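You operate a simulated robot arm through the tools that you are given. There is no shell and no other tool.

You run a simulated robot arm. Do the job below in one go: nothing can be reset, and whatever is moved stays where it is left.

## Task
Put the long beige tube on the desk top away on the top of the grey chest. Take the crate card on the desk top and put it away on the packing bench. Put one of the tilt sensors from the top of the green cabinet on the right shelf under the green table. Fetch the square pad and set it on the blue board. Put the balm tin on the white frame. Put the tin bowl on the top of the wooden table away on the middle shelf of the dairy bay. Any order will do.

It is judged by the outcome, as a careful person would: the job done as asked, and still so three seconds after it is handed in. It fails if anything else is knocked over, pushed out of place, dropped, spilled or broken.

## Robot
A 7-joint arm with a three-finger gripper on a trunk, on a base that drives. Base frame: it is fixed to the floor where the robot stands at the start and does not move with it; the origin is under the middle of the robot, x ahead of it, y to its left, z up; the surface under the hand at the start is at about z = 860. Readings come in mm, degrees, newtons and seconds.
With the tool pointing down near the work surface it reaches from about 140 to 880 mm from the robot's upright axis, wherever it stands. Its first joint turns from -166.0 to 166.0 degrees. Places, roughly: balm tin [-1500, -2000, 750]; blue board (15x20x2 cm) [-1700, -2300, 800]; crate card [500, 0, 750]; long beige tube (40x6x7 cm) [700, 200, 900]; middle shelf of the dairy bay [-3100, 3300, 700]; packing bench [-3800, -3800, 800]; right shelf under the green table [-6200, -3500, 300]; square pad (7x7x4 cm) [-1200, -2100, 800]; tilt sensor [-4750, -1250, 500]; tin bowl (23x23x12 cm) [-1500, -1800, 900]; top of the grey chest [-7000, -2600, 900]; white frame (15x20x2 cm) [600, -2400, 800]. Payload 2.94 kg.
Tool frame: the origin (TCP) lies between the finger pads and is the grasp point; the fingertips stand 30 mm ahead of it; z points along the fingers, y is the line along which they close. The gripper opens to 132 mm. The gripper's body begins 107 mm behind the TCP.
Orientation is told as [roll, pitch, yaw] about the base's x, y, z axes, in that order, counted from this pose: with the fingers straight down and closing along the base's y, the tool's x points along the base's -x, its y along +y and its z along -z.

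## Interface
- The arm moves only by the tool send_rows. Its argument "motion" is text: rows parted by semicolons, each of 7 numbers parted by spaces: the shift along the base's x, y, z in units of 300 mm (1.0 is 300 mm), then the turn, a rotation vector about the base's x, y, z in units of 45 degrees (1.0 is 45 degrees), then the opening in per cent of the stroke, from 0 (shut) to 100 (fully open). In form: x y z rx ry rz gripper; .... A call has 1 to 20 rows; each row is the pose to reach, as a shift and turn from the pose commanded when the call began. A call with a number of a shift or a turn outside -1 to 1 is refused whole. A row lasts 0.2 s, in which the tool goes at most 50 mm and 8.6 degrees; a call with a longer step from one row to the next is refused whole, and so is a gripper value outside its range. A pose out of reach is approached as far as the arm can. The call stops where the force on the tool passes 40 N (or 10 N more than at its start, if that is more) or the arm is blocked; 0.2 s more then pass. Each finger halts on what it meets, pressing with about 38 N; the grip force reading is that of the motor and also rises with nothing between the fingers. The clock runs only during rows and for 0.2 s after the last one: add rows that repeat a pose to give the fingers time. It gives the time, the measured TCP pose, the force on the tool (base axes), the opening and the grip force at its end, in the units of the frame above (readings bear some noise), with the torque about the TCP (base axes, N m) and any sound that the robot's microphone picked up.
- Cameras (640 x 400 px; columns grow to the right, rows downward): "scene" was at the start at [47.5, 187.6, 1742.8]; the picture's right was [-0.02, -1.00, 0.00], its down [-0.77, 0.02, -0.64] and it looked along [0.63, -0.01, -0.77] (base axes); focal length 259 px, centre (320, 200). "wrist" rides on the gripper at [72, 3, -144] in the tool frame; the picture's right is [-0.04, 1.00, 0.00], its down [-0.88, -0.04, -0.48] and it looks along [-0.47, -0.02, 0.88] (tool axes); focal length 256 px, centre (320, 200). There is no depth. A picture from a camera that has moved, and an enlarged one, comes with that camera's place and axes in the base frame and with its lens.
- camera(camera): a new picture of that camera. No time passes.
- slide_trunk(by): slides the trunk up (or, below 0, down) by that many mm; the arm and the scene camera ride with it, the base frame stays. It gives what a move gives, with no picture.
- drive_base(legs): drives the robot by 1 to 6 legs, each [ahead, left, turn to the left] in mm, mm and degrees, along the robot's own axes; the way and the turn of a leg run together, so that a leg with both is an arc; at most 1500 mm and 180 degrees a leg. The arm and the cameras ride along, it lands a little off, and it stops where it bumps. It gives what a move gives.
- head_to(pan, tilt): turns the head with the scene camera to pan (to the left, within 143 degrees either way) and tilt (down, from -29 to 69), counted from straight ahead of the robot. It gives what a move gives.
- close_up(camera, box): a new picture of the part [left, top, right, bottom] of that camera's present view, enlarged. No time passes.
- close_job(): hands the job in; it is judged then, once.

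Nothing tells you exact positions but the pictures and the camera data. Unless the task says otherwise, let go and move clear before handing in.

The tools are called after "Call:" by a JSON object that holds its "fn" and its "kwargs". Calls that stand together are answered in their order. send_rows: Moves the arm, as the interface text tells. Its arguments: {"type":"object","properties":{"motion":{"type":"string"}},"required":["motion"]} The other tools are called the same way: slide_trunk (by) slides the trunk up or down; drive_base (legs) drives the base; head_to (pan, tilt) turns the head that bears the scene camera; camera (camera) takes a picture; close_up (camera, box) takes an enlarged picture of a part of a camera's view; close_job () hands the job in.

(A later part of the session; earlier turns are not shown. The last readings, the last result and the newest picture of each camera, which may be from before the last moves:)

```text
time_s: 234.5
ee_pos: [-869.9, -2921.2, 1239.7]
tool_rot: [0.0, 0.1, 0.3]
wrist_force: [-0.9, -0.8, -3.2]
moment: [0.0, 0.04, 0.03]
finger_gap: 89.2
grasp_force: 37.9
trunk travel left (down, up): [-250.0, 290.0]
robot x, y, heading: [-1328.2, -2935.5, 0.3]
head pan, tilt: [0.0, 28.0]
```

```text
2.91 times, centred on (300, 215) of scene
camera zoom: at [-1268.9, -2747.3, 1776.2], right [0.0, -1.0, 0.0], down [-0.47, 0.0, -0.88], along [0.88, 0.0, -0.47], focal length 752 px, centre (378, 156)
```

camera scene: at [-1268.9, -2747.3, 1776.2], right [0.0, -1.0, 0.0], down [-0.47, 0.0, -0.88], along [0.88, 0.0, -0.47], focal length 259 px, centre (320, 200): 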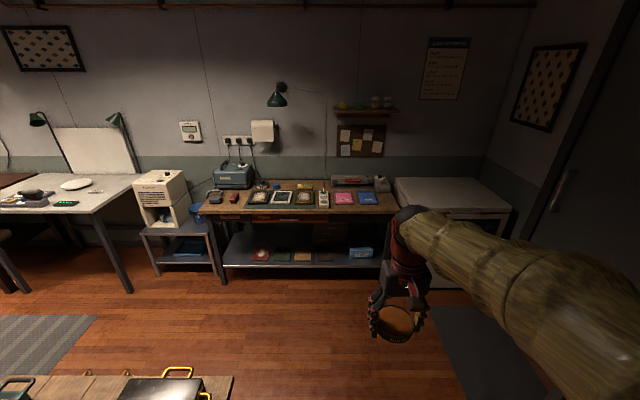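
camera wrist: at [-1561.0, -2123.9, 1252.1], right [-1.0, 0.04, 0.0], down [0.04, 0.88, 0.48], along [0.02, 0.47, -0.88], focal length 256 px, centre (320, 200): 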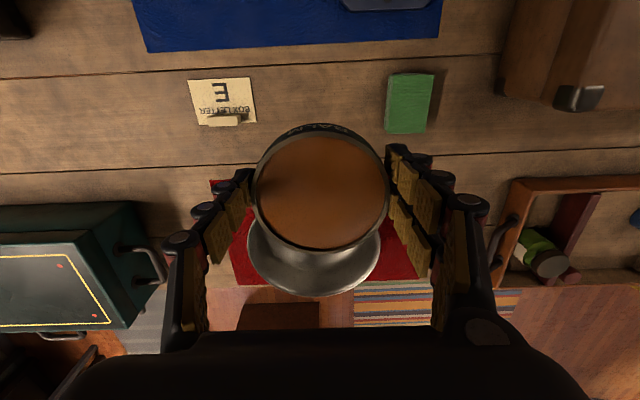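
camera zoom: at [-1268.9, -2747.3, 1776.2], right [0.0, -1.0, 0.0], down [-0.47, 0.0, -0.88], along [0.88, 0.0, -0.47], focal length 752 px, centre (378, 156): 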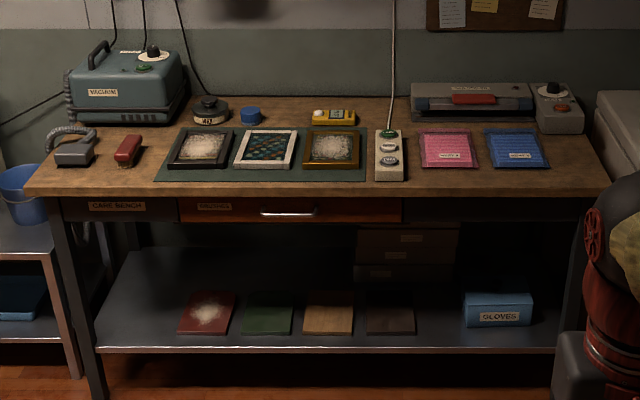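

The white frame is the middle one of three on the bench mat, near (566, −2429). A lamp hangs above, so I'll keep the hand low; driving up to the bench.

Call:
{"fn": "drive_base", "kwargs": {"legs": [[900, 0, 0], [390, 490, 0]]}}

Call:
{"fn": "head_to", "kwargs": {"pan": 0, "tilt": 45}}

Call:
{"fn": "camera", "kwargs": {"camera": "scene"}}

Call:
{"fn": "camera", "kwargs": {"camera": "wrist"}}

```text
time_s: 242.3
ee_pos: [407.4, -2431.1, 1239.3]
tool_rot: [0.0, -0.1, 0.0]
wrist_force: [0.2, -0.7, -3.0]
moment: [0.0, 0.03, 0.01]
finger_gap: 88.8
grasp_force: 37.7
trunk travel left (down, up): [-250.0, 290.0]
robot x, y, heading: [-53.1, -2448.5, 0.0]
head pan, tilt: [0.0, 28.0]
```

```text
time_s: 243.1
ee_pos: [406.4, -2432.1, 1238.7]
tool_rot: [-0.2, 0.0, 0.1]
wrist_force: [0.1, 0.1, -3.3]
moment: [0.0, 0.0, 0.0]
finger_gap: 89.2
grasp_force: 37.8
trunk travel left (down, up): [-250.0, 290.0]
robot x, y, heading: [-53.0, -2444.4, 0.0]
head pan, tilt: [0.0, 45.0]
```

```text
taken
camera scene: at [-1.2, -2256.3, 1750.5], right [0.0, -1.0, 0.0], down [-0.71, 0.0, -0.71], along [0.71, 0.0, -0.71], focal length 259 px, centre (320, 200)
```

scene: 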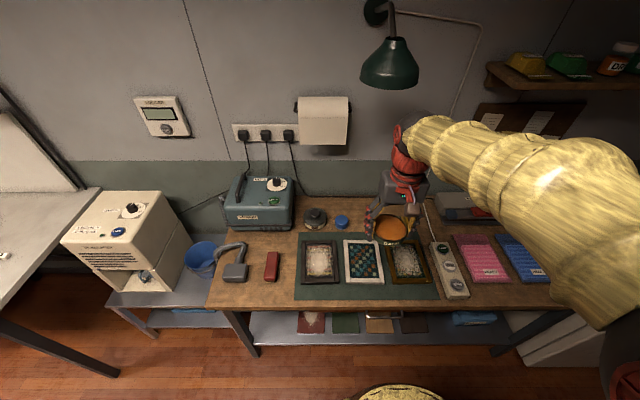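

```text
taken
camera wrist: at [334.3, -2429.9, 1382.6], right [0.04, 1.0, 0.0], down [0.88, -0.04, 0.48], along [0.48, -0.02, -0.88], focal length 256 px, centre (320, 200)
```

wrist: 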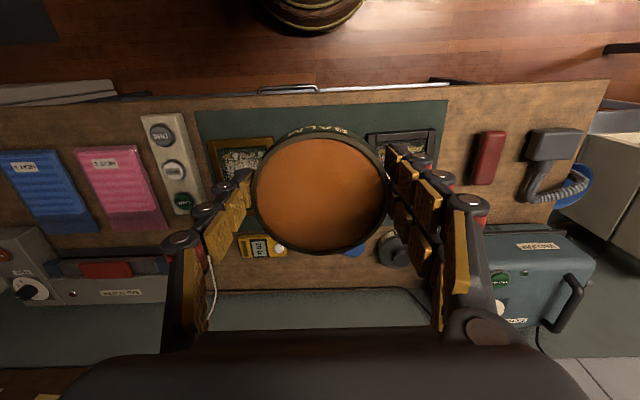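

Call:
{"fn": "close_up", "kwargs": {"camera": "scene", "box": [280, 190, 460, 310]}}

```text
3.33 times, centred on (370, 250) of scene
camera zoom: at [-1.2, -2256.3, 1750.5], right [0.0, -1.0, 0.0], down [-0.71, 0.0, -0.71], along [0.71, 0.0, -0.71], focal length 862 px, centre (153, 33)
```

zoom: 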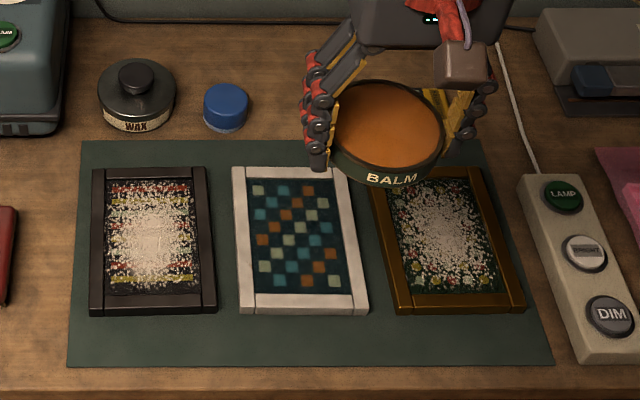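

White frame centre ≈ (575, −2435), top z≈805–820; the lamp hangs at about (701, −2434, 1490+), so I lower first, then move forward below it.

Call:
{"fn": "send_rows", "kwargs": {"motion": "0 0 -0.15 0 0 0 45; 0 0 -0.3 0 0 0 45; 0 0 -0.45 0 0 0 45; 0 0 -0.6 0 0 0 45; 0 0 -0.75 0 0 0 45; 0.14 -0.005 -0.8 0 0 0 45; 0.28 -0.01 -0.8 0 0 0 45; 0.42 -0.013 -0.8 0 0 0 45; 0.56 -0.013 -0.8 0 0 0 45; 0.56 -0.013 -0.9 0 0 0 45; 0.56 -0.013 -1 0 0 0 45; 0.56 -0.013 -1 0 0 0 45"}}

Call:
{"fn": "camera", "kwargs": {"camera": "scene"}}

Call:
{"fn": "camera", "kwargs": {"camera": "wrist"}}

```text
time_s: 245.7
ee_pos: [573.7, -2437.2, 939.3]
tool_rot: [-0.2, 0.0, 0.0]
wrist_force: [0.9, 0.0, -3.7]
moment: [0.02, 0.1, -0.01]
finger_gap: 88.7
grasp_force: 37.9
trunk travel left (down, up): [-250.0, 290.0]
robot x, y, heading: [-49.7, -2447.9, -0.3]
head pan, tilt: [0.0, 45.0]
```

```text
taken
camera scene: at [-0.5, -2256.2, 1750.5], right [0.0, -1.0, 0.0], down [-0.71, 0.0, -0.71], along [0.71, 0.0, -0.71], focal length 259 px, centre (320, 200)
```

scene: 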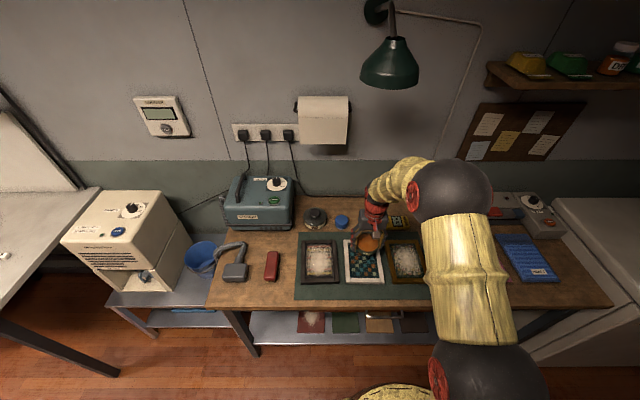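

```text
taken
camera wrist: at [502.5, -2434.4, 1082.9], right [0.04, 1.0, 0.0], down [0.88, -0.04, 0.48], along [0.48, -0.02, -0.88], focal length 256 px, centre (320, 200)
```

wrist: 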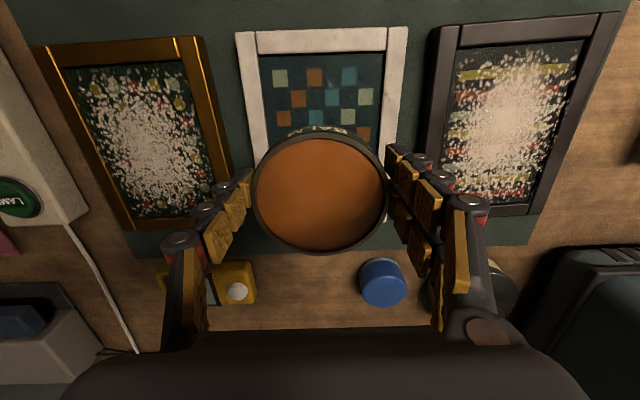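

Call:
{"fn": "close_up", "kwargs": {"camera": "wrist", "box": [220, 10, 420, 150]}}

Call:
{"fn": "close_up", "kwargs": {"camera": "scene", "box": [290, 210, 440, 300]}}

```text
2.86 times, centred on (320, 80) of wrist
camera zoom: at [502.5, -2434.4, 1082.9], right [0.04, 1.0, 0.0], down [0.88, -0.04, 0.48], along [0.48, -0.02, -0.88], focal length 731 px, centre (320, 543)
```

zoom: 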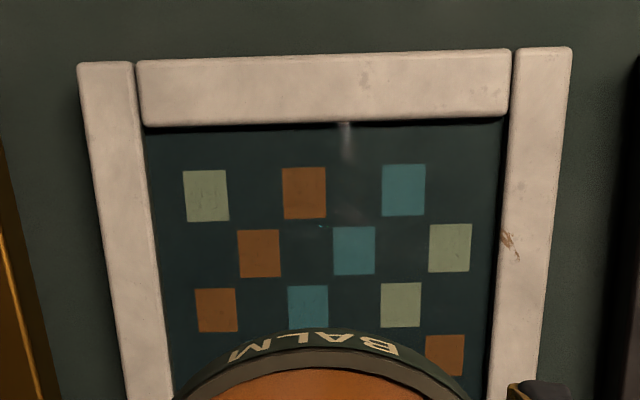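

```text
4.27 times, centred on (365, 255) of scene
camera zoom: at [-0.5, -2256.2, 1750.5], right [0.0, -1.0, 0.0], down [-0.71, 0.0, -0.71], along [0.71, 0.0, -0.71], focal length 1103 px, centre (128, -35)
```

zoom: 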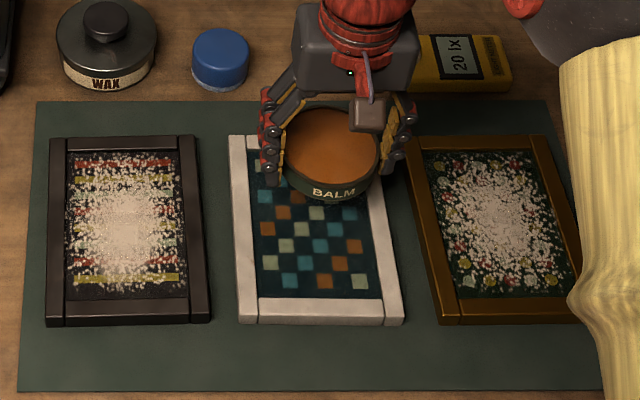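

The frame has a thin rim around an inner panel of about 116×156 mm, so the tin fits inside. I'll turn the hand 90° so the fingers open along the longer side.

Call:
{"fn": "send_rows", "kwargs": {"motion": "0 0 0 0 0 0.17 45; 0 0 0 0 0 0.34 45; 0 0 0 0 0 0.51 45; 0 0 0 0 0 0.68 45; 0 0 0 0 0 0.85 45; 0 0 0 0 0 1 45; 0 0 0 0 0 1 45"}}

Call:
{"fn": "send_rows", "kwargs": {"motion": "0 0 0 0 0 0.17 45; 0 0 0 0 0 0.34 45; 0 0 0 0 0 0.51 45; 0 0 0 0 0 0.68 45; 0 0 0 0 0 0.85 45; 0 0 0 0 0 1 45; 0 0 0 0 0 1 45"}}

Call:
{"fn": "camera", "kwargs": {"camera": "wrist"}}

Call:
{"fn": "camera", "kwargs": {"camera": "scene"}}

```text
time_s: 247.3
ee_pos: [576.0, -2435.7, 939.8]
tool_rot: [0.0, 0.0, 45.1]
wrist_force: [-0.3, -0.3, -3.0]
moment: [-0.05, 0.03, 0.01]
finger_gap: 88.8
grasp_force: 37.9
trunk travel left (down, up): [-250.0, 290.0]
robot x, y, heading: [-55.7, -2447.2, -0.2]
head pan, tilt: [0.0, 45.0]
```

```text
time_s: 248.9
ee_pos: [575.6, -2436.0, 938.9]
tool_rot: [0.0, 0.0, 90.2]
wrist_force: [-0.2, 0.6, -3.6]
moment: [0.02, -0.01, -0.02]
finger_gap: 89.0
grasp_force: 37.7
trunk travel left (down, up): [-250.0, 290.0]
robot x, y, heading: [-53.9, -2445.1, 0.1]
head pan, tilt: [0.0, 45.0]
```

```text
taken
camera wrist: at [571.9, -2509.9, 1082.4], right [-1.0, 0.04, 0.0], down [0.04, 0.88, 0.48], along [0.02, 0.48, -0.88], focal length 256 px, centre (320, 200)
```

wrist: 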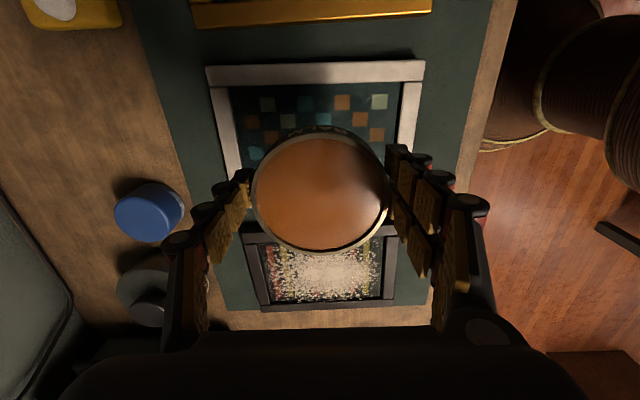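

```text
taken
camera scene: at [-0.9, -2256.2, 1750.5], right [0.0, -1.0, 0.0], down [-0.71, 0.0, -0.71], along [0.71, 0.0, -0.71], focal length 259 px, centre (320, 200)
```

scene: 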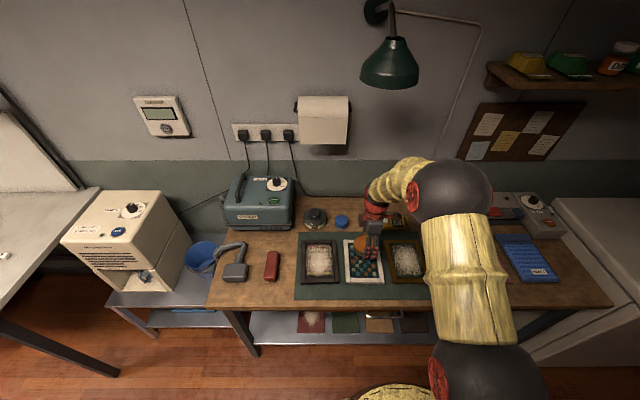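

Centred over the white frame in both directions. Lowering in steps.

Call:
{"fn": "send_rows", "kwargs": {"motion": "0 0 -0.12 0 0 0 45; 0 0 -0.22 0 0 0 45; 0 0 -0.26 0 0 0 45; 0 0 -0.26 0 0 0 45"}}

Call:
{"fn": "send_rows", "kwargs": {"motion": "0 0 -0.02 0 0 0 45; 0 0 -0.033 0 0 0 45; 0 0 -0.033 0 0 0 45"}}

Call:
{"fn": "camera", "kwargs": {"camera": "wrist"}}

Call:
{"fn": "close_up", "kwargs": {"camera": "scene", "box": [290, 210, 440, 300]}}

```text
time_s: 249.9
ee_pos: [574.1, -2437.8, 860.4]
tool_rot: [0.0, 0.0, 90.0]
wrist_force: [0.0, 0.0, -3.3]
moment: [0.0, -0.01, 0.0]
finger_gap: 89.0
grasp_force: 38.0
trunk travel left (down, up): [-250.0, 290.0]
robot x, y, heading: [-55.6, -2446.1, -0.1]
head pan, tilt: [0.0, 45.0]
```

```text
time_s: 250.7
ee_pos: [573.4, -2436.5, 850.5]
tool_rot: [0.0, 0.0, 90.1]
wrist_force: [0.1, -0.2, -3.5]
moment: [-0.01, 0.03, -0.02]
finger_gap: 89.1
grasp_force: 37.8
trunk travel left (down, up): [-250.0, 290.0]
robot x, y, heading: [-49.4, -2445.1, -0.0]
head pan, tilt: [0.0, 45.0]
```

```text
taken
camera wrist: at [571.1, -2509.9, 994.6], right [-1.0, 0.04, 0.0], down [0.04, 0.88, 0.48], along [0.02, 0.48, -0.88], focal length 256 px, centre (320, 200)
```

wrist: 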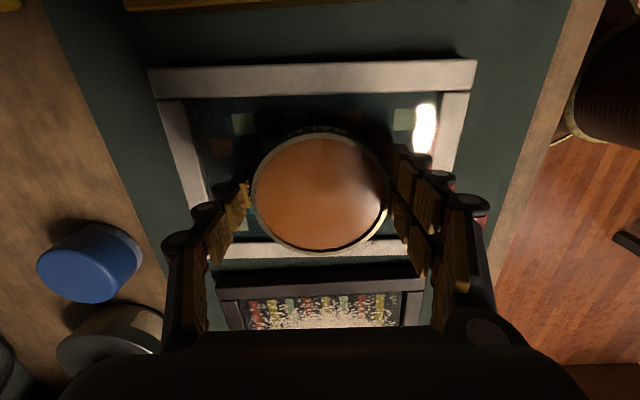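

```text
4.27 times, centred on (365, 255) of scene
camera zoom: at [-0.9, -2256.2, 1750.5], right [0.0, -1.0, 0.0], down [-0.71, 0.0, -0.71], along [0.71, 0.0, -0.71], focal length 1103 px, centre (128, -35)
```

zoom: 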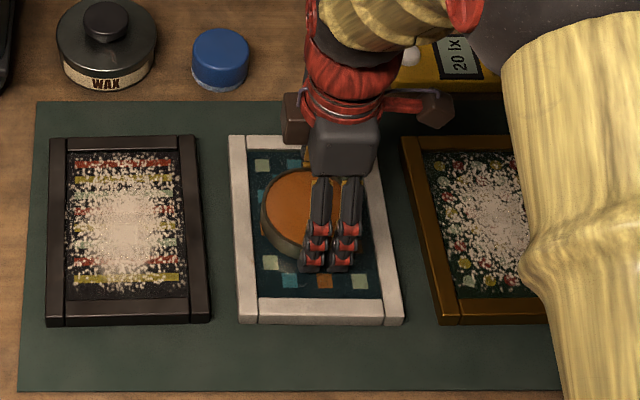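

Call:
{"fn": "send_rows", "kwargs": {"motion": "0.006 0.013 0 0 0 0 45; 0.006 0.013 -0.012 0 0 0 45; 0.006 0.013 -0.02 0 0 0 45; 0.006 0.013 -0.02 0 0 0 45"}}

Call:
{"fn": "send_rows", "kwargs": {"motion": "0 0 -0.008 0 0 0 45; 0 0 -0.013 0 0 0 45; 0 0 -0.013 0 0 0 45"}}

```text
time_s: 251.7
ee_pos: [576.1, -2431.5, 849.0]
tool_rot: [-0.3, 0.0, 90.1]
wrist_force: [-6.8, -2.4, 25.6]
moment: [0.23, 0.3, 0.02]
finger_gap: 88.9
grasp_force: 38.3
trunk travel left (down, up): [-250.0, 290.0]
robot x, y, heading: [-52.9, -2444.9, -0.2]
head pan, tilt: [0.0, 45.0]
```

```text
time_s: 252.1
ee_pos: [577.9, -2432.7, 848.3]
tool_rot: [-0.3, 0.0, 90.1]
wrist_force: [-6.5, 1.0, 18.2]
moment: [0.15, 1.02, 0.1]
finger_gap: 89.1
grasp_force: 37.6
trunk travel left (down, up): [-250.0, 290.0]
robot x, y, heading: [-56.7, -2445.8, -0.3]
head pan, tilt: [0.0, 45.0]
stopped in row 2: the force on the tool passed its limit at 43 N (the readings are from after the stop); the commanded pose is now the measured one
```

Contact. Checking how the tin sits before letting go.

Call:
{"fn": "camera", "kwargs": {"camera": "wrist"}}

Call:
{"fn": "close_up", "kwargs": {"camera": "scene", "box": [320, 215, 410, 290]}}

```text
taken
camera wrist: at [573.3, -2505.4, 990.9], right [-1.0, 0.04, -0.01], down [0.03, 0.88, 0.48], along [0.03, 0.48, -0.88], focal length 256 px, centre (320, 200)
```

wrist: 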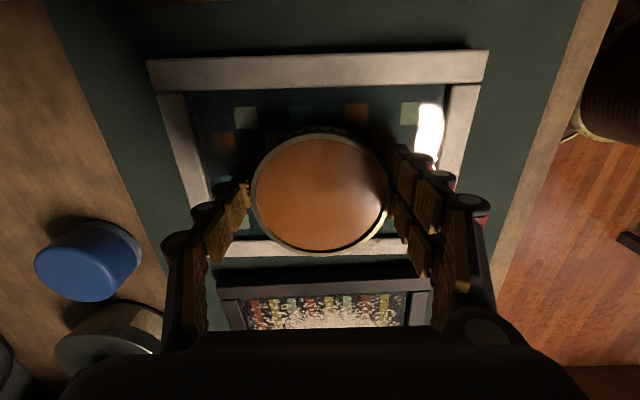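

```text
5.33 times, centred on (365, 252) of scene
camera zoom: at [-3.6, -2256.3, 1750.5], right [0.0, -1.0, 0.0], down [-0.71, 0.0, -0.71], along [0.71, 0.0, -0.71], focal length 1379 px, centre (80, -80)
```

zoom: 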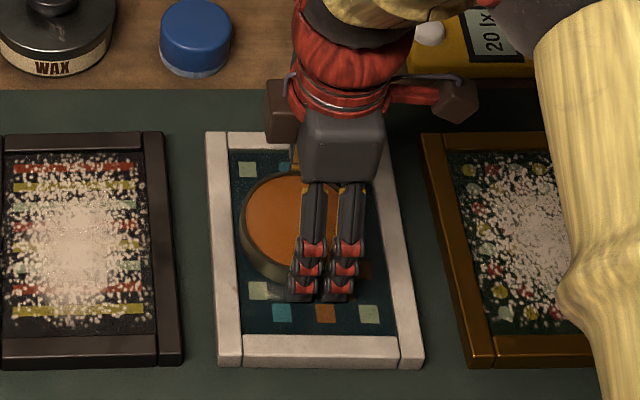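

The tin rests on the inner panel, centred within the rim. Relieving the press slightly and opening the fingers.

Call:
{"fn": "send_rows", "kwargs": {"motion": "0 0 0.005 0 0 0 60; 0 0 0.007 0 0 0 72; 0 0 0.007 0 0 0 76; 0 0 0.007 0 0 0 80; 0 0 0.007 0 0 0 80; 0 0 0.007 0 0 0 80"}}

Call:
{"fn": "camera", "kwargs": {"camera": "wrist"}}

```text
time_s: 253.5
ee_pos: [577.6, -2431.6, 847.7]
tool_rot: [-0.2, 0.0, 90.1]
wrist_force: [-0.5, -0.3, 0.4]
moment: [-0.01, -0.02, -0.01]
finger_gap: 105.8
grasp_force: 0.1
trunk travel left (down, up): [-250.0, 290.0]
robot x, y, heading: [-56.5, -2447.9, 0.1]
head pan, tilt: [0.0, 45.0]
```

```text
taken
camera wrist: at [574.2, -2505.3, 991.2], right [-1.0, 0.04, 0.0], down [0.04, 0.88, 0.48], along [0.02, 0.48, -0.88], focal length 256 px, centre (320, 200)
```

wrist: 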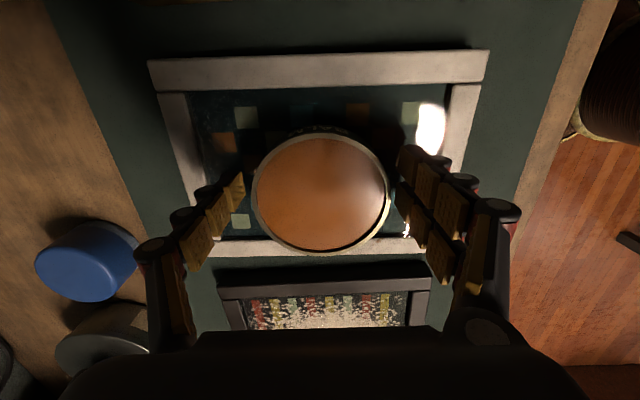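

Released. Lifting straight up.

Call:
{"fn": "send_rows", "kwargs": {"motion": "0 0 0.05 0 0 0 80; 0 0 0.12 0 0 0 80; 0 0 0.25 0 0 0 80; 0 0 0.4 0 0 0 80; 0 0 0.5 0 0 0 80"}}

Call:
{"fn": "camera", "kwargs": {"camera": "wrist"}}

```text
time_s: 254.7
ee_pos: [576.7, -2431.3, 997.1]
tool_rot: [-0.3, 0.0, 90.0]
wrist_force: [-0.4, 0.6, 0.2]
moment: [-0.01, 0.0, 0.01]
finger_gap: 105.5
grasp_force: 0.0
trunk travel left (down, up): [-250.0, 290.0]
robot x, y, heading: [-52.5, -2446.1, -0.1]
head pan, tilt: [0.0, 45.0]
```

```text
taken
camera wrist: at [573.9, -2505.8, 1140.4], right [-1.0, 0.04, 0.0], down [0.04, 0.88, 0.48], along [0.02, 0.48, -0.88], focal length 256 px, centre (320, 200)
```

wrist: 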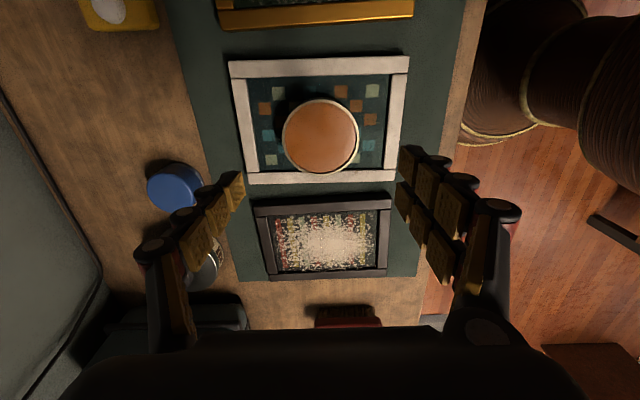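

Call:
{"fn": "close_up", "kwargs": {"camera": "wrist", "box": [220, 40, 430, 200]}}

Call:
{"fn": "close_up", "kwargs": {"camera": "scene", "box": [320, 215, 410, 290]}}

```text
2.50 times, centred on (325, 120) of wrist
camera zoom: at [573.9, -2505.8, 1140.4], right [-1.0, 0.04, 0.0], down [0.04, 0.88, 0.48], along [0.02, 0.48, -0.88], focal length 640 px, centre (308, 400)
```

zoom: 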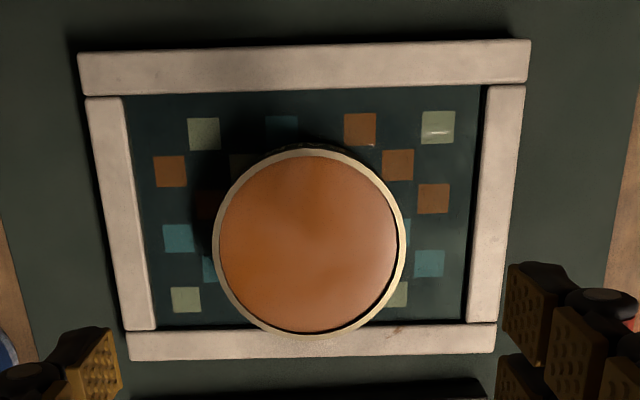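

```text
5.33 times, centred on (365, 252) of scene
camera zoom: at [-1.6, -2256.3, 1750.5], right [0.0, -1.0, 0.0], down [-0.71, 0.0, -0.71], along [0.71, 0.0, -0.71], focal length 1379 px, centre (80, -80)
```

zoom: 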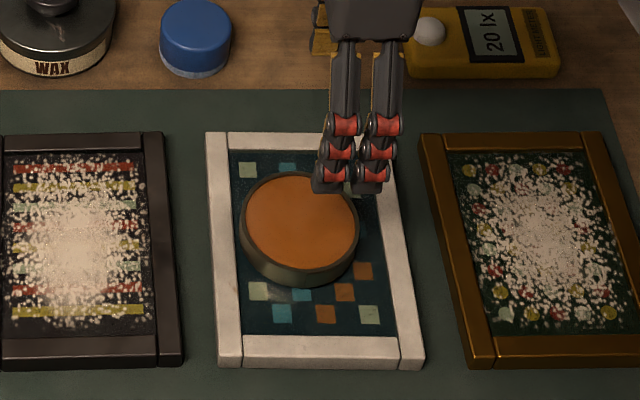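

The tin sits flat on the white frame. Next the crate card on the desk: retracting below the lamp, then driving back.

Call:
{"fn": "send_rows", "kwargs": {"motion": "-0.14 0 0 0 0 0 80; -0.28 0 0 0 0 0 80; -0.42 0 0.05 0 0 0 80; -0.56 0 0.15 0 0 0 80; -0.57 0 0.3 0 0 0 80; -0.57 0 0.45 0 0 0 80; -0.57 0 0.6 0 0 0 80; -0.57 0 0.75 0 0 0 80; -0.57 0 0.8 0 0 0 80"}}

Call:
{"fn": "drive_base", "kwargs": {"legs": [[-320, 0, 0], [0, 1260, 0], [0, 1260, 0]]}}

Call:
{"fn": "camera", "kwargs": {"camera": "scene"}}

```text
refused: row 4 steps farther than a row can; nothing moved
```

```text
time_s: 265.3
ee_pos: [278.6, -767.5, 997.5]
tool_rot: [-0.1, 0.6, 89.0]
wrist_force: [0.1, -0.6, 0.3]
moment: [0.04, -0.06, 0.01]
finger_gap: 105.4
grasp_force: 0.0
trunk travel left (down, up): [-250.0, 290.0]
robot x, y, heading: [-348.7, -762.6, -0.4]
head pan, tilt: [0.0, 45.0]
stopped in leg 3: the force on the tool passed its limit at 104 N (the readings are from after the stop); the commanded pose is now the measured one
```

```text
taken
camera scene: at [-298.9, -578.1, 1750.5], right [-0.01, -1.0, 0.0], down [-0.71, 0.01, -0.71], along [0.71, -0.01, -0.71], focal length 259 px, centre (320, 200)
```

scene: 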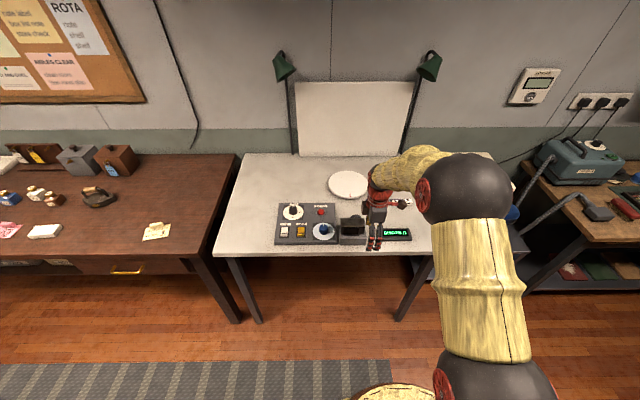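

The arm move was refused and the base drove with the arm still extended, so the hand has touched something on the grey table. I'll look closely before doing anything.

Call:
{"fn": "close_up", "kwargs": {"camera": "scene", "box": [260, 150, 440, 270]}}

Call:
{"fn": "camera", "kwargs": {"camera": "wrist"}}

```text
3.33 times, centred on (350, 210) of scene
camera zoom: at [-298.9, -578.1, 1750.5], right [-0.01, -1.0, 0.0], down [-0.71, 0.01, -0.71], along [0.71, -0.01, -0.71], focal length 862 px, centre (220, 167)
```

zoom: 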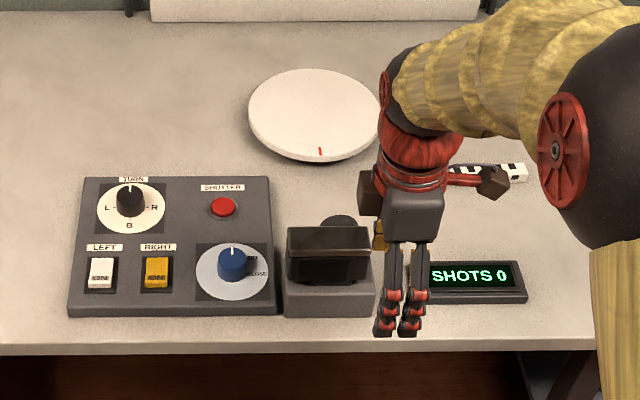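

```text
taken
camera wrist: at [274.1, -839.1, 1141.0], right [-1.0, 0.06, 0.0], down [0.05, 0.88, 0.47], along [0.03, 0.47, -0.88], focal length 256 px, centre (320, 200)
```

wrist: 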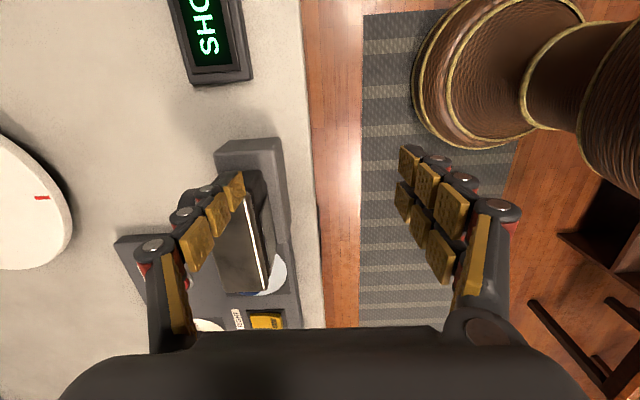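

The hand hit the side of the small camera stand on the grey table's photo setup. It's still standing; I'll first move the hand gently away from it and up, then check whether it shifted.

Call:
{"fn": "send_rows", "kwargs": {"motion": "0 -0.1 0 0 0 0 80; 0 -0.17 0.1 0 0 0 80; 0 -0.17 0.25 0 0 0 80; 0 -0.17 0.4 0 0 0 80; 0 -0.17 0.55 0 0 0 80; 0 -0.17 0.7 0 0 0 80; -0.1 -0.08 0.75 0 0 0 80; -0.22 -0.03 0.8 0 0 0 80; -0.36 0 0.8 0 0 0 80; -0.5 0 0.8 0 0 0 80; -0.57 0 0.8 0 0 0 80"}}

Call:
{"fn": "camera", "kwargs": {"camera": "scene"}}

Call:
{"fn": "close_up", "kwargs": {"camera": "scene", "box": [260, 150, 440, 270]}}

```text
time_s: 267.7
ee_pos: [108.3, -766.7, 1238.3]
tool_rot: [-0.2, 0.5, 89.0]
wrist_force: [-0.2, 0.9, 0.2]
moment: [0.04, -0.01, -0.01]
finger_gap: 105.7
grasp_force: 0.1
trunk travel left (down, up): [-250.0, 290.0]
robot x, y, heading: [-356.8, -767.7, -0.5]
head pan, tilt: [0.0, 45.0]
```

```text
taken
camera scene: at [-299.7, -577.5, 1750.5], right [-0.01, -1.0, 0.0], down [-0.71, 0.01, -0.71], along [0.71, -0.01, -0.71], focal length 259 px, centre (320, 200)
```

scene: 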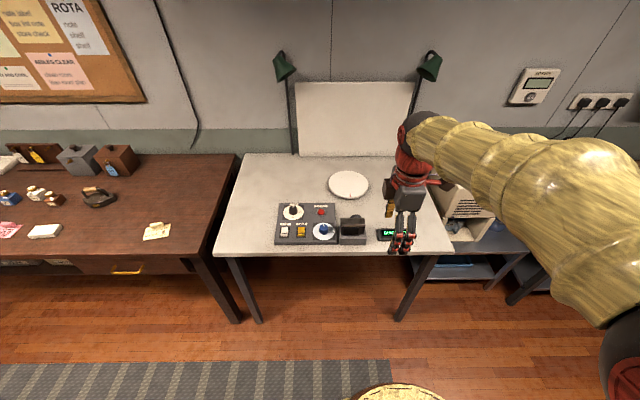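

```text
3.33 times, centred on (350, 210) of scene
camera zoom: at [-299.7, -577.5, 1750.5], right [-0.01, -1.0, 0.0], down [-0.71, 0.01, -0.71], along [0.71, -0.01, -0.71], focal length 862 px, centre (220, 167)
```

zoom: 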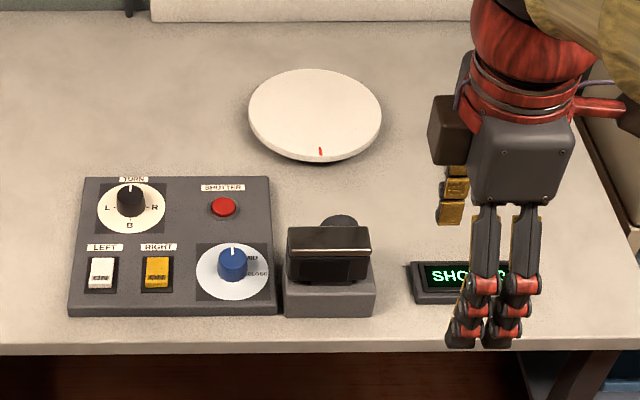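

The camera stand still stands upright with its base square. To see if it shifted I'll return to my starting spot (needed for the card anyway) and compare with my first pictures.

Call:
{"fn": "drive_base", "kwargs": {"legs": [[0, 768, 0.5], [354, 0, 0]]}}

Call:
{"fn": "camera", "kwargs": {"camera": "scene"}}

```text
time_s: 273.7
ee_pos: [466.4, -3.7, 1237.4]
tool_rot: [-0.1, 0.6, 88.5]
wrist_force: [0.1, 0.3, -0.9]
moment: [-0.01, -0.01, -0.02]
finger_gap: 105.4
grasp_force: 0.1
trunk travel left (down, up): [-250.0, 290.0]
robot x, y, heading: [4.0, 3.2, -0.9]
head pan, tilt: [0.0, 45.0]
```

```text
taken
camera scene: at [60.6, 188.6, 1750.5], right [-0.02, -1.0, 0.0], down [-0.71, 0.01, -0.71], along [0.71, -0.01, -0.71], focal length 259 px, centre (320, 200)
```

scene: 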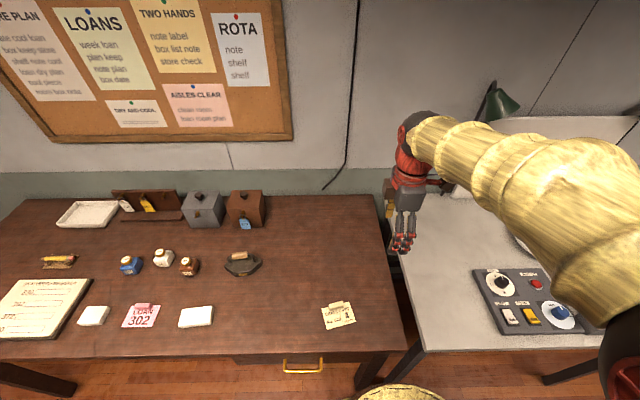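

Extending the arm to the same place as in the earlier picture to free that view.

Call:
{"fn": "send_rows", "kwargs": {"motion": "0.12 0.08 -0.02 0 0 0 80; 0.24 0.16 -0.04 0 0 0 80; 0.36 0.24 -0.06 0 0 0 80; 0.48 0.32 -0.08 0 0 0 80; 0.6 0.4 -0.1 0 0 0 80; 0.72 0.48 -0.12 0 0 0 80; 0.84 0.56 -0.137 0 0 0 80; 0.84 0.56 -0.137 0 0 0 80"}}

Call:
{"fn": "camera", "kwargs": {"camera": "scene"}}

Call:
{"fn": "close_up", "kwargs": {"camera": "scene", "box": [460, 210, 640, 350]}}

```text
time_s: 275.5
ee_pos: [720.2, 162.8, 1199.0]
tool_rot: [-0.1, 0.6, 88.5]
wrist_force: [0.0, -0.6, 0.6]
moment: [0.0, 0.02, -0.03]
finger_gap: 105.8
grasp_force: 0.1
trunk travel left (down, up): [-250.0, 290.0]
robot x, y, heading: [1.3, -0.9, -1.0]
head pan, tilt: [0.0, 45.0]
```

```text
taken
camera scene: at [59.9, 188.7, 1750.5], right [-0.02, -1.0, 0.0], down [-0.71, 0.01, -0.71], along [0.71, -0.01, -0.71], focal length 259 px, centre (320, 200)
```

scene: 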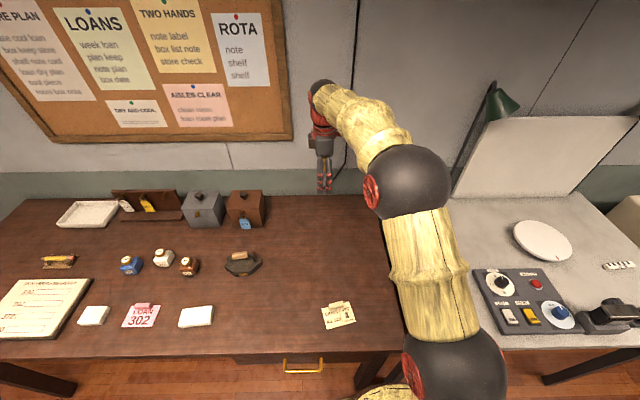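

```text
2.86 times, centred on (550, 280) of scene
camera zoom: at [59.9, 188.7, 1750.5], right [-0.02, -1.0, 0.0], down [-0.71, 0.01, -0.71], along [0.71, -0.01, -0.71], focal length 739 px, centre (-337, -29)
```

zoom: 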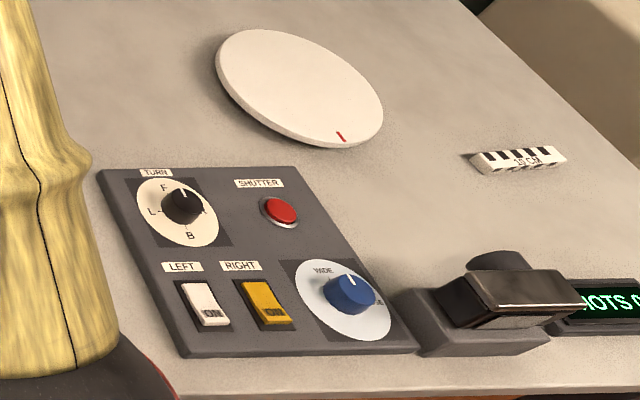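

The camera stand's relation to panel, plate and ruler matches my first pictures, so it evidently held its place. Now the crate card: zooming in on it.

Call:
{"fn": "close_up", "kwargs": {"camera": "scene", "box": [300, 285, 380, 345]}}

```text
6.67 times, centred on (340, 315) of scene
camera zoom: at [59.9, 188.7, 1750.5], right [-0.02, -1.0, 0.0], down [-0.71, 0.01, -0.71], along [0.71, -0.01, -0.71], focal length 1724 px, centre (187, -567)
```

zoom: 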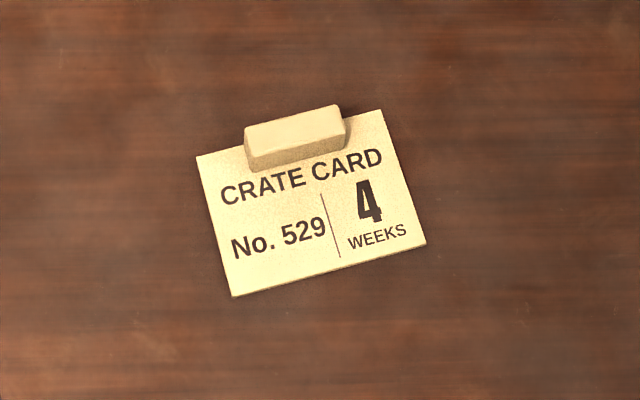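

The card has a raised grip block, about 52×13 mm, turned about 18°, near (428, 127). I'll move above it with the fingers turned to close across its thin side.

Call:
{"fn": "send_rows", "kwargs": {"motion": "-0.12 -0.015 -0.08 0 0 0.055 80; -0.24 -0.03 -0.16 0 0 0.11 80; -0.36 -0.045 -0.24 0 0 0.165 60; -0.48 -0.06 -0.32 0 0 0.22 60; -0.6 -0.075 -0.4 0 0 0.275 60; -0.72 -0.09 -0.48 0 0 0.33 60; -0.84 -0.105 -0.56 0 0 0.385 60; -0.97 -0.12 -0.63 0 0 0.438 60; -0.97 -0.12 -0.63 0 0 0.438 60"}}

Call:
{"fn": "camera", "kwargs": {"camera": "wrist"}}

Call:
{"fn": "camera", "kwargs": {"camera": "scene"}}

```text
time_s: 277.5
ee_pos: [429.1, 128.3, 1007.9]
tool_rot: [-0.2, 0.6, 108.3]
wrist_force: [-0.5, 0.3, 0.2]
moment: [-0.02, -0.02, 0.0]
finger_gap: 79.4
grasp_force: 0.0
trunk travel left (down, up): [-250.0, 290.0]
robot x, y, heading: [7.3, 0.8, -1.1]
head pan, tilt: [0.0, 45.0]
```

```text
taken
camera wrist: at [446.7, 58.8, 1152.1], right [-0.96, -0.27, 0.0], down [-0.24, 0.85, 0.47], along [-0.12, 0.45, -0.88], focal length 256 px, centre (320, 200)
```

wrist: 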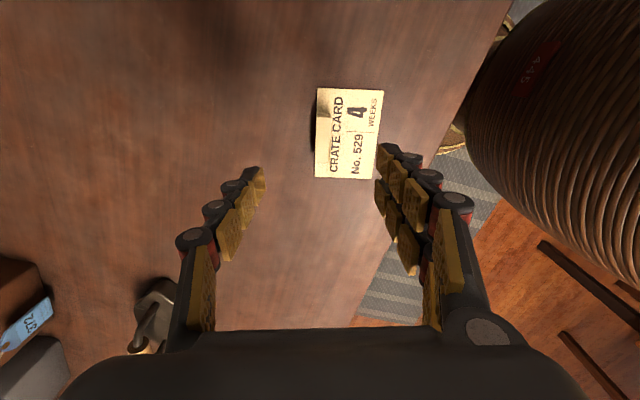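

```text
taken
camera scene: at [59.7, 188.7, 1750.5], right [-0.02, -1.0, 0.0], down [-0.71, 0.01, -0.71], along [0.71, -0.01, -0.71], focal length 259 px, centre (320, 200)
```

scene: 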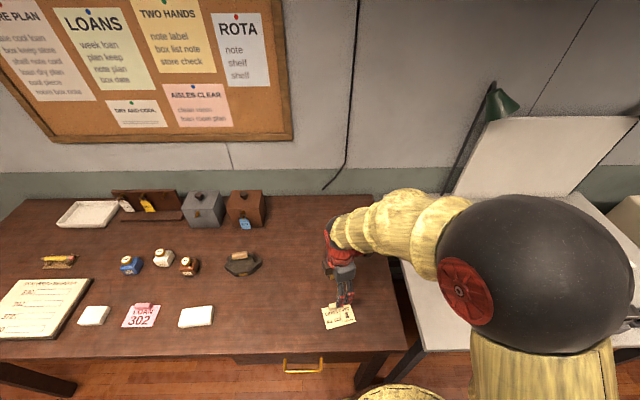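

Call:
{"fn": "close_up", "kwargs": {"camera": "wrist", "box": [270, 70, 430, 190]}}

```text
3.33 times, centred on (350, 130) of wrist
camera zoom: at [446.7, 58.8, 1152.1], right [-0.96, -0.27, 0.0], down [-0.24, 0.85, 0.47], along [-0.12, 0.45, -0.88], focal length 853 px, centre (220, 433)
```

zoom: 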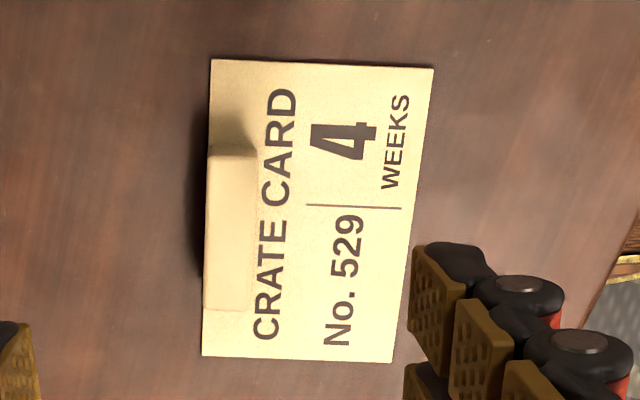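

The grip block is 3–4 mm off centre and turned about 4° less. Correcting and lowering to just above.

Call:
{"fn": "send_rows", "kwargs": {"motion": "-0.005 0.002 -0.08 0 0 -0.03 50; -0.01 0.004 -0.16 0 0 -0.06 40; -0.014 0.006 -0.24 0 0 -0.09 40; -0.014 0.006 -0.32 0 0 -0.09 40; -0.014 0.006 -0.32 0 0 -0.09 40"}}

Call:
{"fn": "camera", "kwargs": {"camera": "wrist"}}

```text
time_s: 278.7
ee_pos: [423.9, 129.7, 913.2]
tool_rot: [-0.2, 0.6, 104.2]
wrist_force: [-0.1, 0.5, 0.0]
moment: [0.03, 0.01, -0.02]
finger_gap: 52.6
grasp_force: 0.1
trunk travel left (down, up): [-250.0, 290.0]
robot x, y, heading: [4.7, 1.0, -1.1]
head pan, tilt: [0.0, 45.0]
```

```text
taken
camera wrist: at [437.4, 59.3, 1057.4], right [-0.98, -0.2, 0.0], down [-0.18, 0.87, 0.47], along [-0.09, 0.46, -0.88], focal length 256 px, centre (320, 200)
```

wrist: 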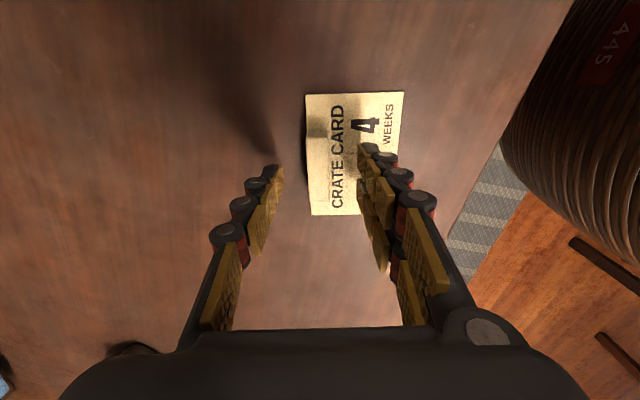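

Aligned. Lowering to z≈896 and closing on the block.

Call:
{"fn": "send_rows", "kwargs": {"motion": "0 0 -0.03 0 0 0 40; 0 0 -0.058 0 0 0 40; 0 0 -0.058 0 0 0 40; 0 0 -0.058 0 0 0 20; 0 0 -0.058 0 0 0 10; 0 0 -0.058 0 0 0 5; 0 0 -0.058 0 0 0 5; 0 0 -0.058 0 0 0 5"}}

Call:
{"fn": "camera", "kwargs": {"camera": "wrist"}}

```text
time_s: 280.5
ee_pos: [423.2, 130.0, 895.5]
tool_rot: [-0.1, 0.7, 104.2]
wrist_force: [-0.6, -0.1, 0.2]
moment: [0.0, -0.02, -0.02]
finger_gap: 14.9
grasp_force: 34.3
trunk travel left (down, up): [-250.0, 290.0]
robot x, y, heading: [1.4, 1.5, -0.8]
head pan, tilt: [0.0, 45.0]
```

```text
taken
camera wrist: at [436.8, 59.4, 1038.6], right [-0.98, -0.2, 0.0], down [-0.18, 0.87, 0.47], along [-0.09, 0.46, -0.88], focal length 256 px, centre (320, 200)
```

wrist: 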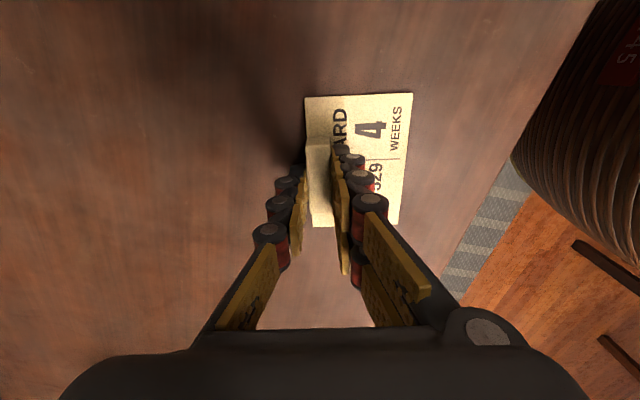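

Gripping the 15 mm block with good force. Lifting it clear of the desk.

Call:
{"fn": "send_rows", "kwargs": {"motion": "0 0 0.03 0 0 0 0; 0 0 0.1 0 0 0 0; 0 0 0.24 0 0 0 0; 0 0 0.38 0 0 0 0; 0 0 0.52 0 0 0 0; 0 0 0.66 0 0 0 0; 0 0 0.8 0 0 0 0; 0 0 0.94 0 0 0 0; 0 0 1 0 0 0 0"}}

Call:
{"fn": "camera", "kwargs": {"camera": "wrist"}}

Call:
{"fn": "camera", "kwargs": {"camera": "scene"}}

```text
time_s: 282.5
ee_pos: [423.9, 131.5, 1195.8]
tool_rot: [-0.2, 0.5, 104.1]
wrist_force: [-0.7, -0.2, 0.8]
moment: [0.01, -0.01, 0.03]
finger_gap: 14.4
grasp_force: 37.6
trunk travel left (down, up): [-250.0, 290.0]
robot x, y, heading: [0.6, 0.4, -0.8]
head pan, tilt: [0.0, 45.0]
```

```text
taken
camera wrist: at [438.0, 60.4, 1339.8], right [-0.98, -0.2, 0.0], down [-0.18, 0.87, 0.47], along [-0.09, 0.46, -0.88], focal length 256 px, centre (320, 200)
```

wrist: 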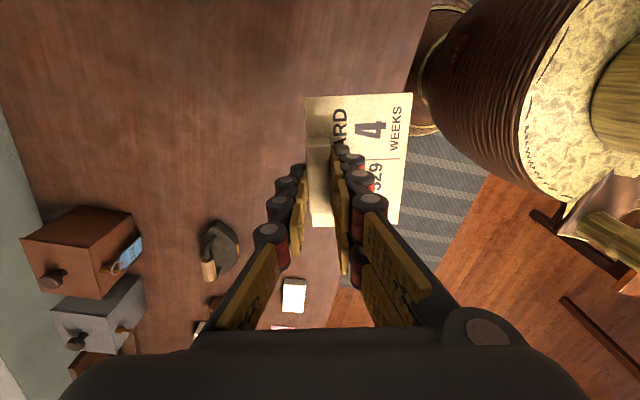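

```text
taken
camera scene: at [59.7, 188.6, 1750.5], right [-0.02, -1.0, 0.0], down [-0.71, 0.01, -0.71], along [0.71, -0.01, -0.71], focal length 259 px, centre (320, 200)
```

scene: 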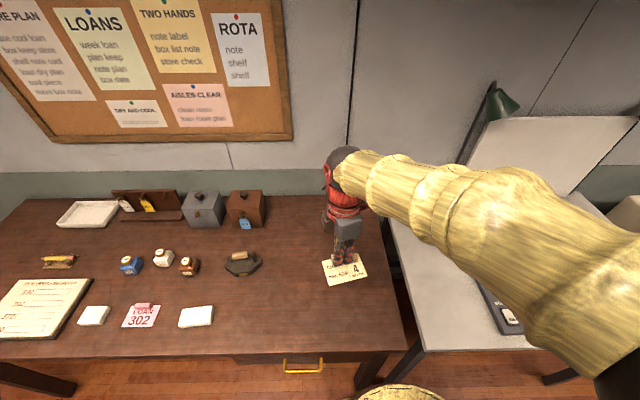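

The crate card is held. I'll back away, turn and drive round the east end of the wooden table toward the packing bench.

Call:
{"fn": "drive_base", "kwargs": {"legs": [[-350, 0, 0], [0, 0, -89.2], [1425, 0, 0], [1400, 0, 0]]}}

Call:
{"fn": "head_to", "kwargs": {"pan": -30, "tilt": 28}}

Call:
{"fn": "camera", "kwargs": {"camera": "scene"}}

```text
time_s: 301.9
ee_pos: [-231.7, -3252.9, 1194.8]
tool_rot: [-0.2, 0.5, 14.4]
wrist_force: [0.2, 0.1, -0.1]
moment: [0.01, -0.02, -0.03]
finger_gap: 14.5
grasp_force: 38.1
trunk travel left (down, up): [-250.0, 290.0]
robot x, y, heading: [-364.5, -2834.6, -91.0]
head pan, tilt: [0.0, 45.0]
```

```text
time_s: 302.9
ee_pos: [-230.5, -3251.4, 1195.3]
tool_rot: [-0.2, 0.6, 14.5]
wrist_force: [0.3, 0.3, -0.2]
moment: [0.03, -0.03, 0.02]
finger_gap: 14.5
grasp_force: 37.9
trunk travel left (down, up): [-250.0, 290.0]
robot x, y, heading: [-363.7, -2836.3, -91.0]
head pan, tilt: [-30.0, 28.0]
```

```text
taken
camera scene: at [-218.8, -2884.7, 1776.2], right [-0.86, 0.51, 0.0], down [0.24, 0.4, -0.88], along [-0.45, -0.76, -0.47], focal length 259 px, centre (320, 200)
```

scene: 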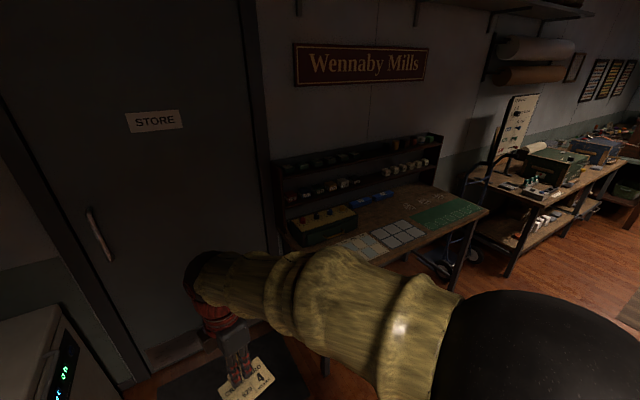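

The way west is open. Strafing right along the aisle to the packing bench.

Call:
{"fn": "drive_base", "kwargs": {"legs": [[30, -1450, 0], [30, -1450, 1], [0, -450, 0]]}}

Call:
{"fn": "head_to", "kwargs": {"pan": 0, "tilt": 35}}

Call:
{"fn": "camera", "kwargs": {"camera": "scene"}}

```text
time_s: 319.4
ee_pos: [-3614.8, -3278.5, 1195.4]
tool_rot: [-0.3, 0.6, 15.6]
wrist_force: [-0.7, 0.3, -0.5]
moment: [0.01, 0.02, -0.01]
finger_gap: 14.7
grasp_force: 38.2
trunk travel left (down, up): [-250.0, 290.0]
robot x, y, heading: [-3757.0, -2859.1, -89.5]
head pan, tilt: [-30.0, 28.0]
```

```text
time_s: 320.4
ee_pos: [-3615.3, -3279.3, 1194.7]
tool_rot: [-0.1, 0.6, 15.7]
wrist_force: [-0.4, -0.1, 0.8]
moment: [0.02, 0.0, 0.01]
finger_gap: 14.3
grasp_force: 37.6
trunk travel left (down, up): [-250.0, 290.0]
robot x, y, heading: [-3758.1, -2857.5, -89.8]
head pan, tilt: [0.0, 35.0]
```

```text
taken
camera scene: at [-3564.7, -2919.9, 1765.3], right [-1.0, -0.01, 0.0], down [0.0, 0.57, -0.82], along [0.01, -0.82, -0.57], focal length 259 px, centre (320, 200)
```

scene: 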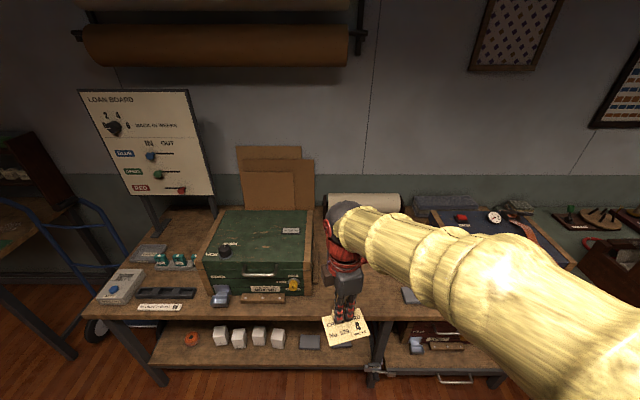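

The packing bench is ahead, with a loan board and a green crate at left. Checking what lies under and right of the hand.

Call:
{"fn": "camera", "kwargs": {"camera": "wrist"}}

Call:
{"fn": "close_up", "kwargs": {"camera": "scene", "box": [70, 180, 440, 390]}}

Call:
{"fn": "head_to", "kwargs": {"pan": -30, "tilt": 45}}

Call:
{"fn": "camera", "kwargs": {"camera": "scene"}}

```text
taken
camera wrist: at [-3683.6, -3295.5, 1339.3], right [-0.23, 0.97, 0.0], down [0.86, 0.2, 0.47], along [0.46, 0.1, -0.88], focal length 256 px, centre (320, 200)
```

wrist: 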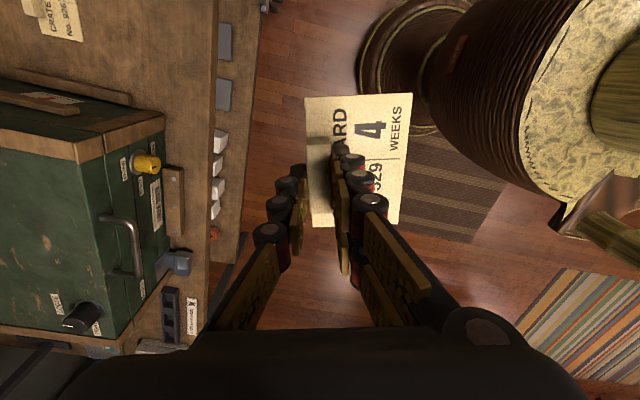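

```text
1.73 times, centred on (255, 285) of scene
camera zoom: at [-3564.7, -2919.9, 1765.3], right [-1.0, -0.01, 0.0], down [0.0, 0.57, -0.82], along [0.01, -0.82, -0.57], focal length 447 px, centre (432, 53)
```

zoom: 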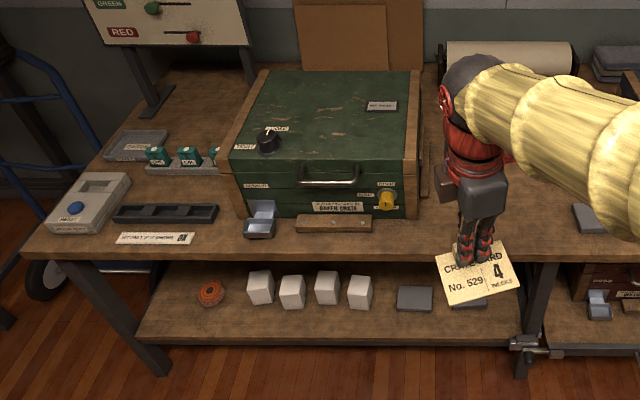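

```text
time_s: 321.3
ee_pos: [-3614.2, -3279.2, 1195.5]
tool_rot: [-0.3, 0.6, 15.7]
wrist_force: [0.2, -0.1, 0.4]
moment: [0.0, 0.04, 0.02]
finger_gap: 14.5
grasp_force: 38.2
trunk travel left (down, up): [-250.0, 290.0]
robot x, y, heading: [-3755.6, -2861.1, -89.6]
head pan, tilt: [-30.0, 45.0]
```

```text
taken
camera scene: at [-3605.3, -2902.6, 1750.5], right [-0.87, 0.49, 0.0], down [0.35, 0.62, -0.71], along [-0.35, -0.62, -0.71], focal length 259 px, centre (320, 200)
```

scene: 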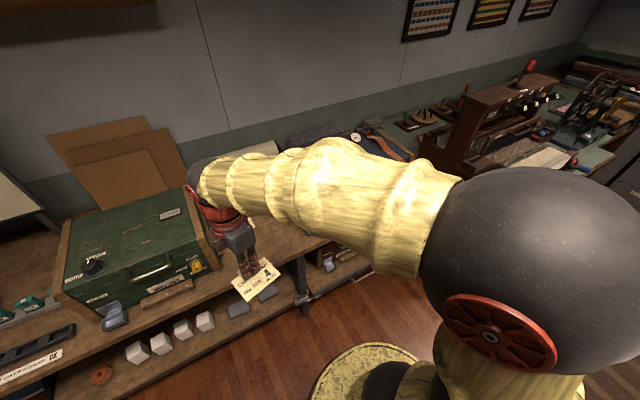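

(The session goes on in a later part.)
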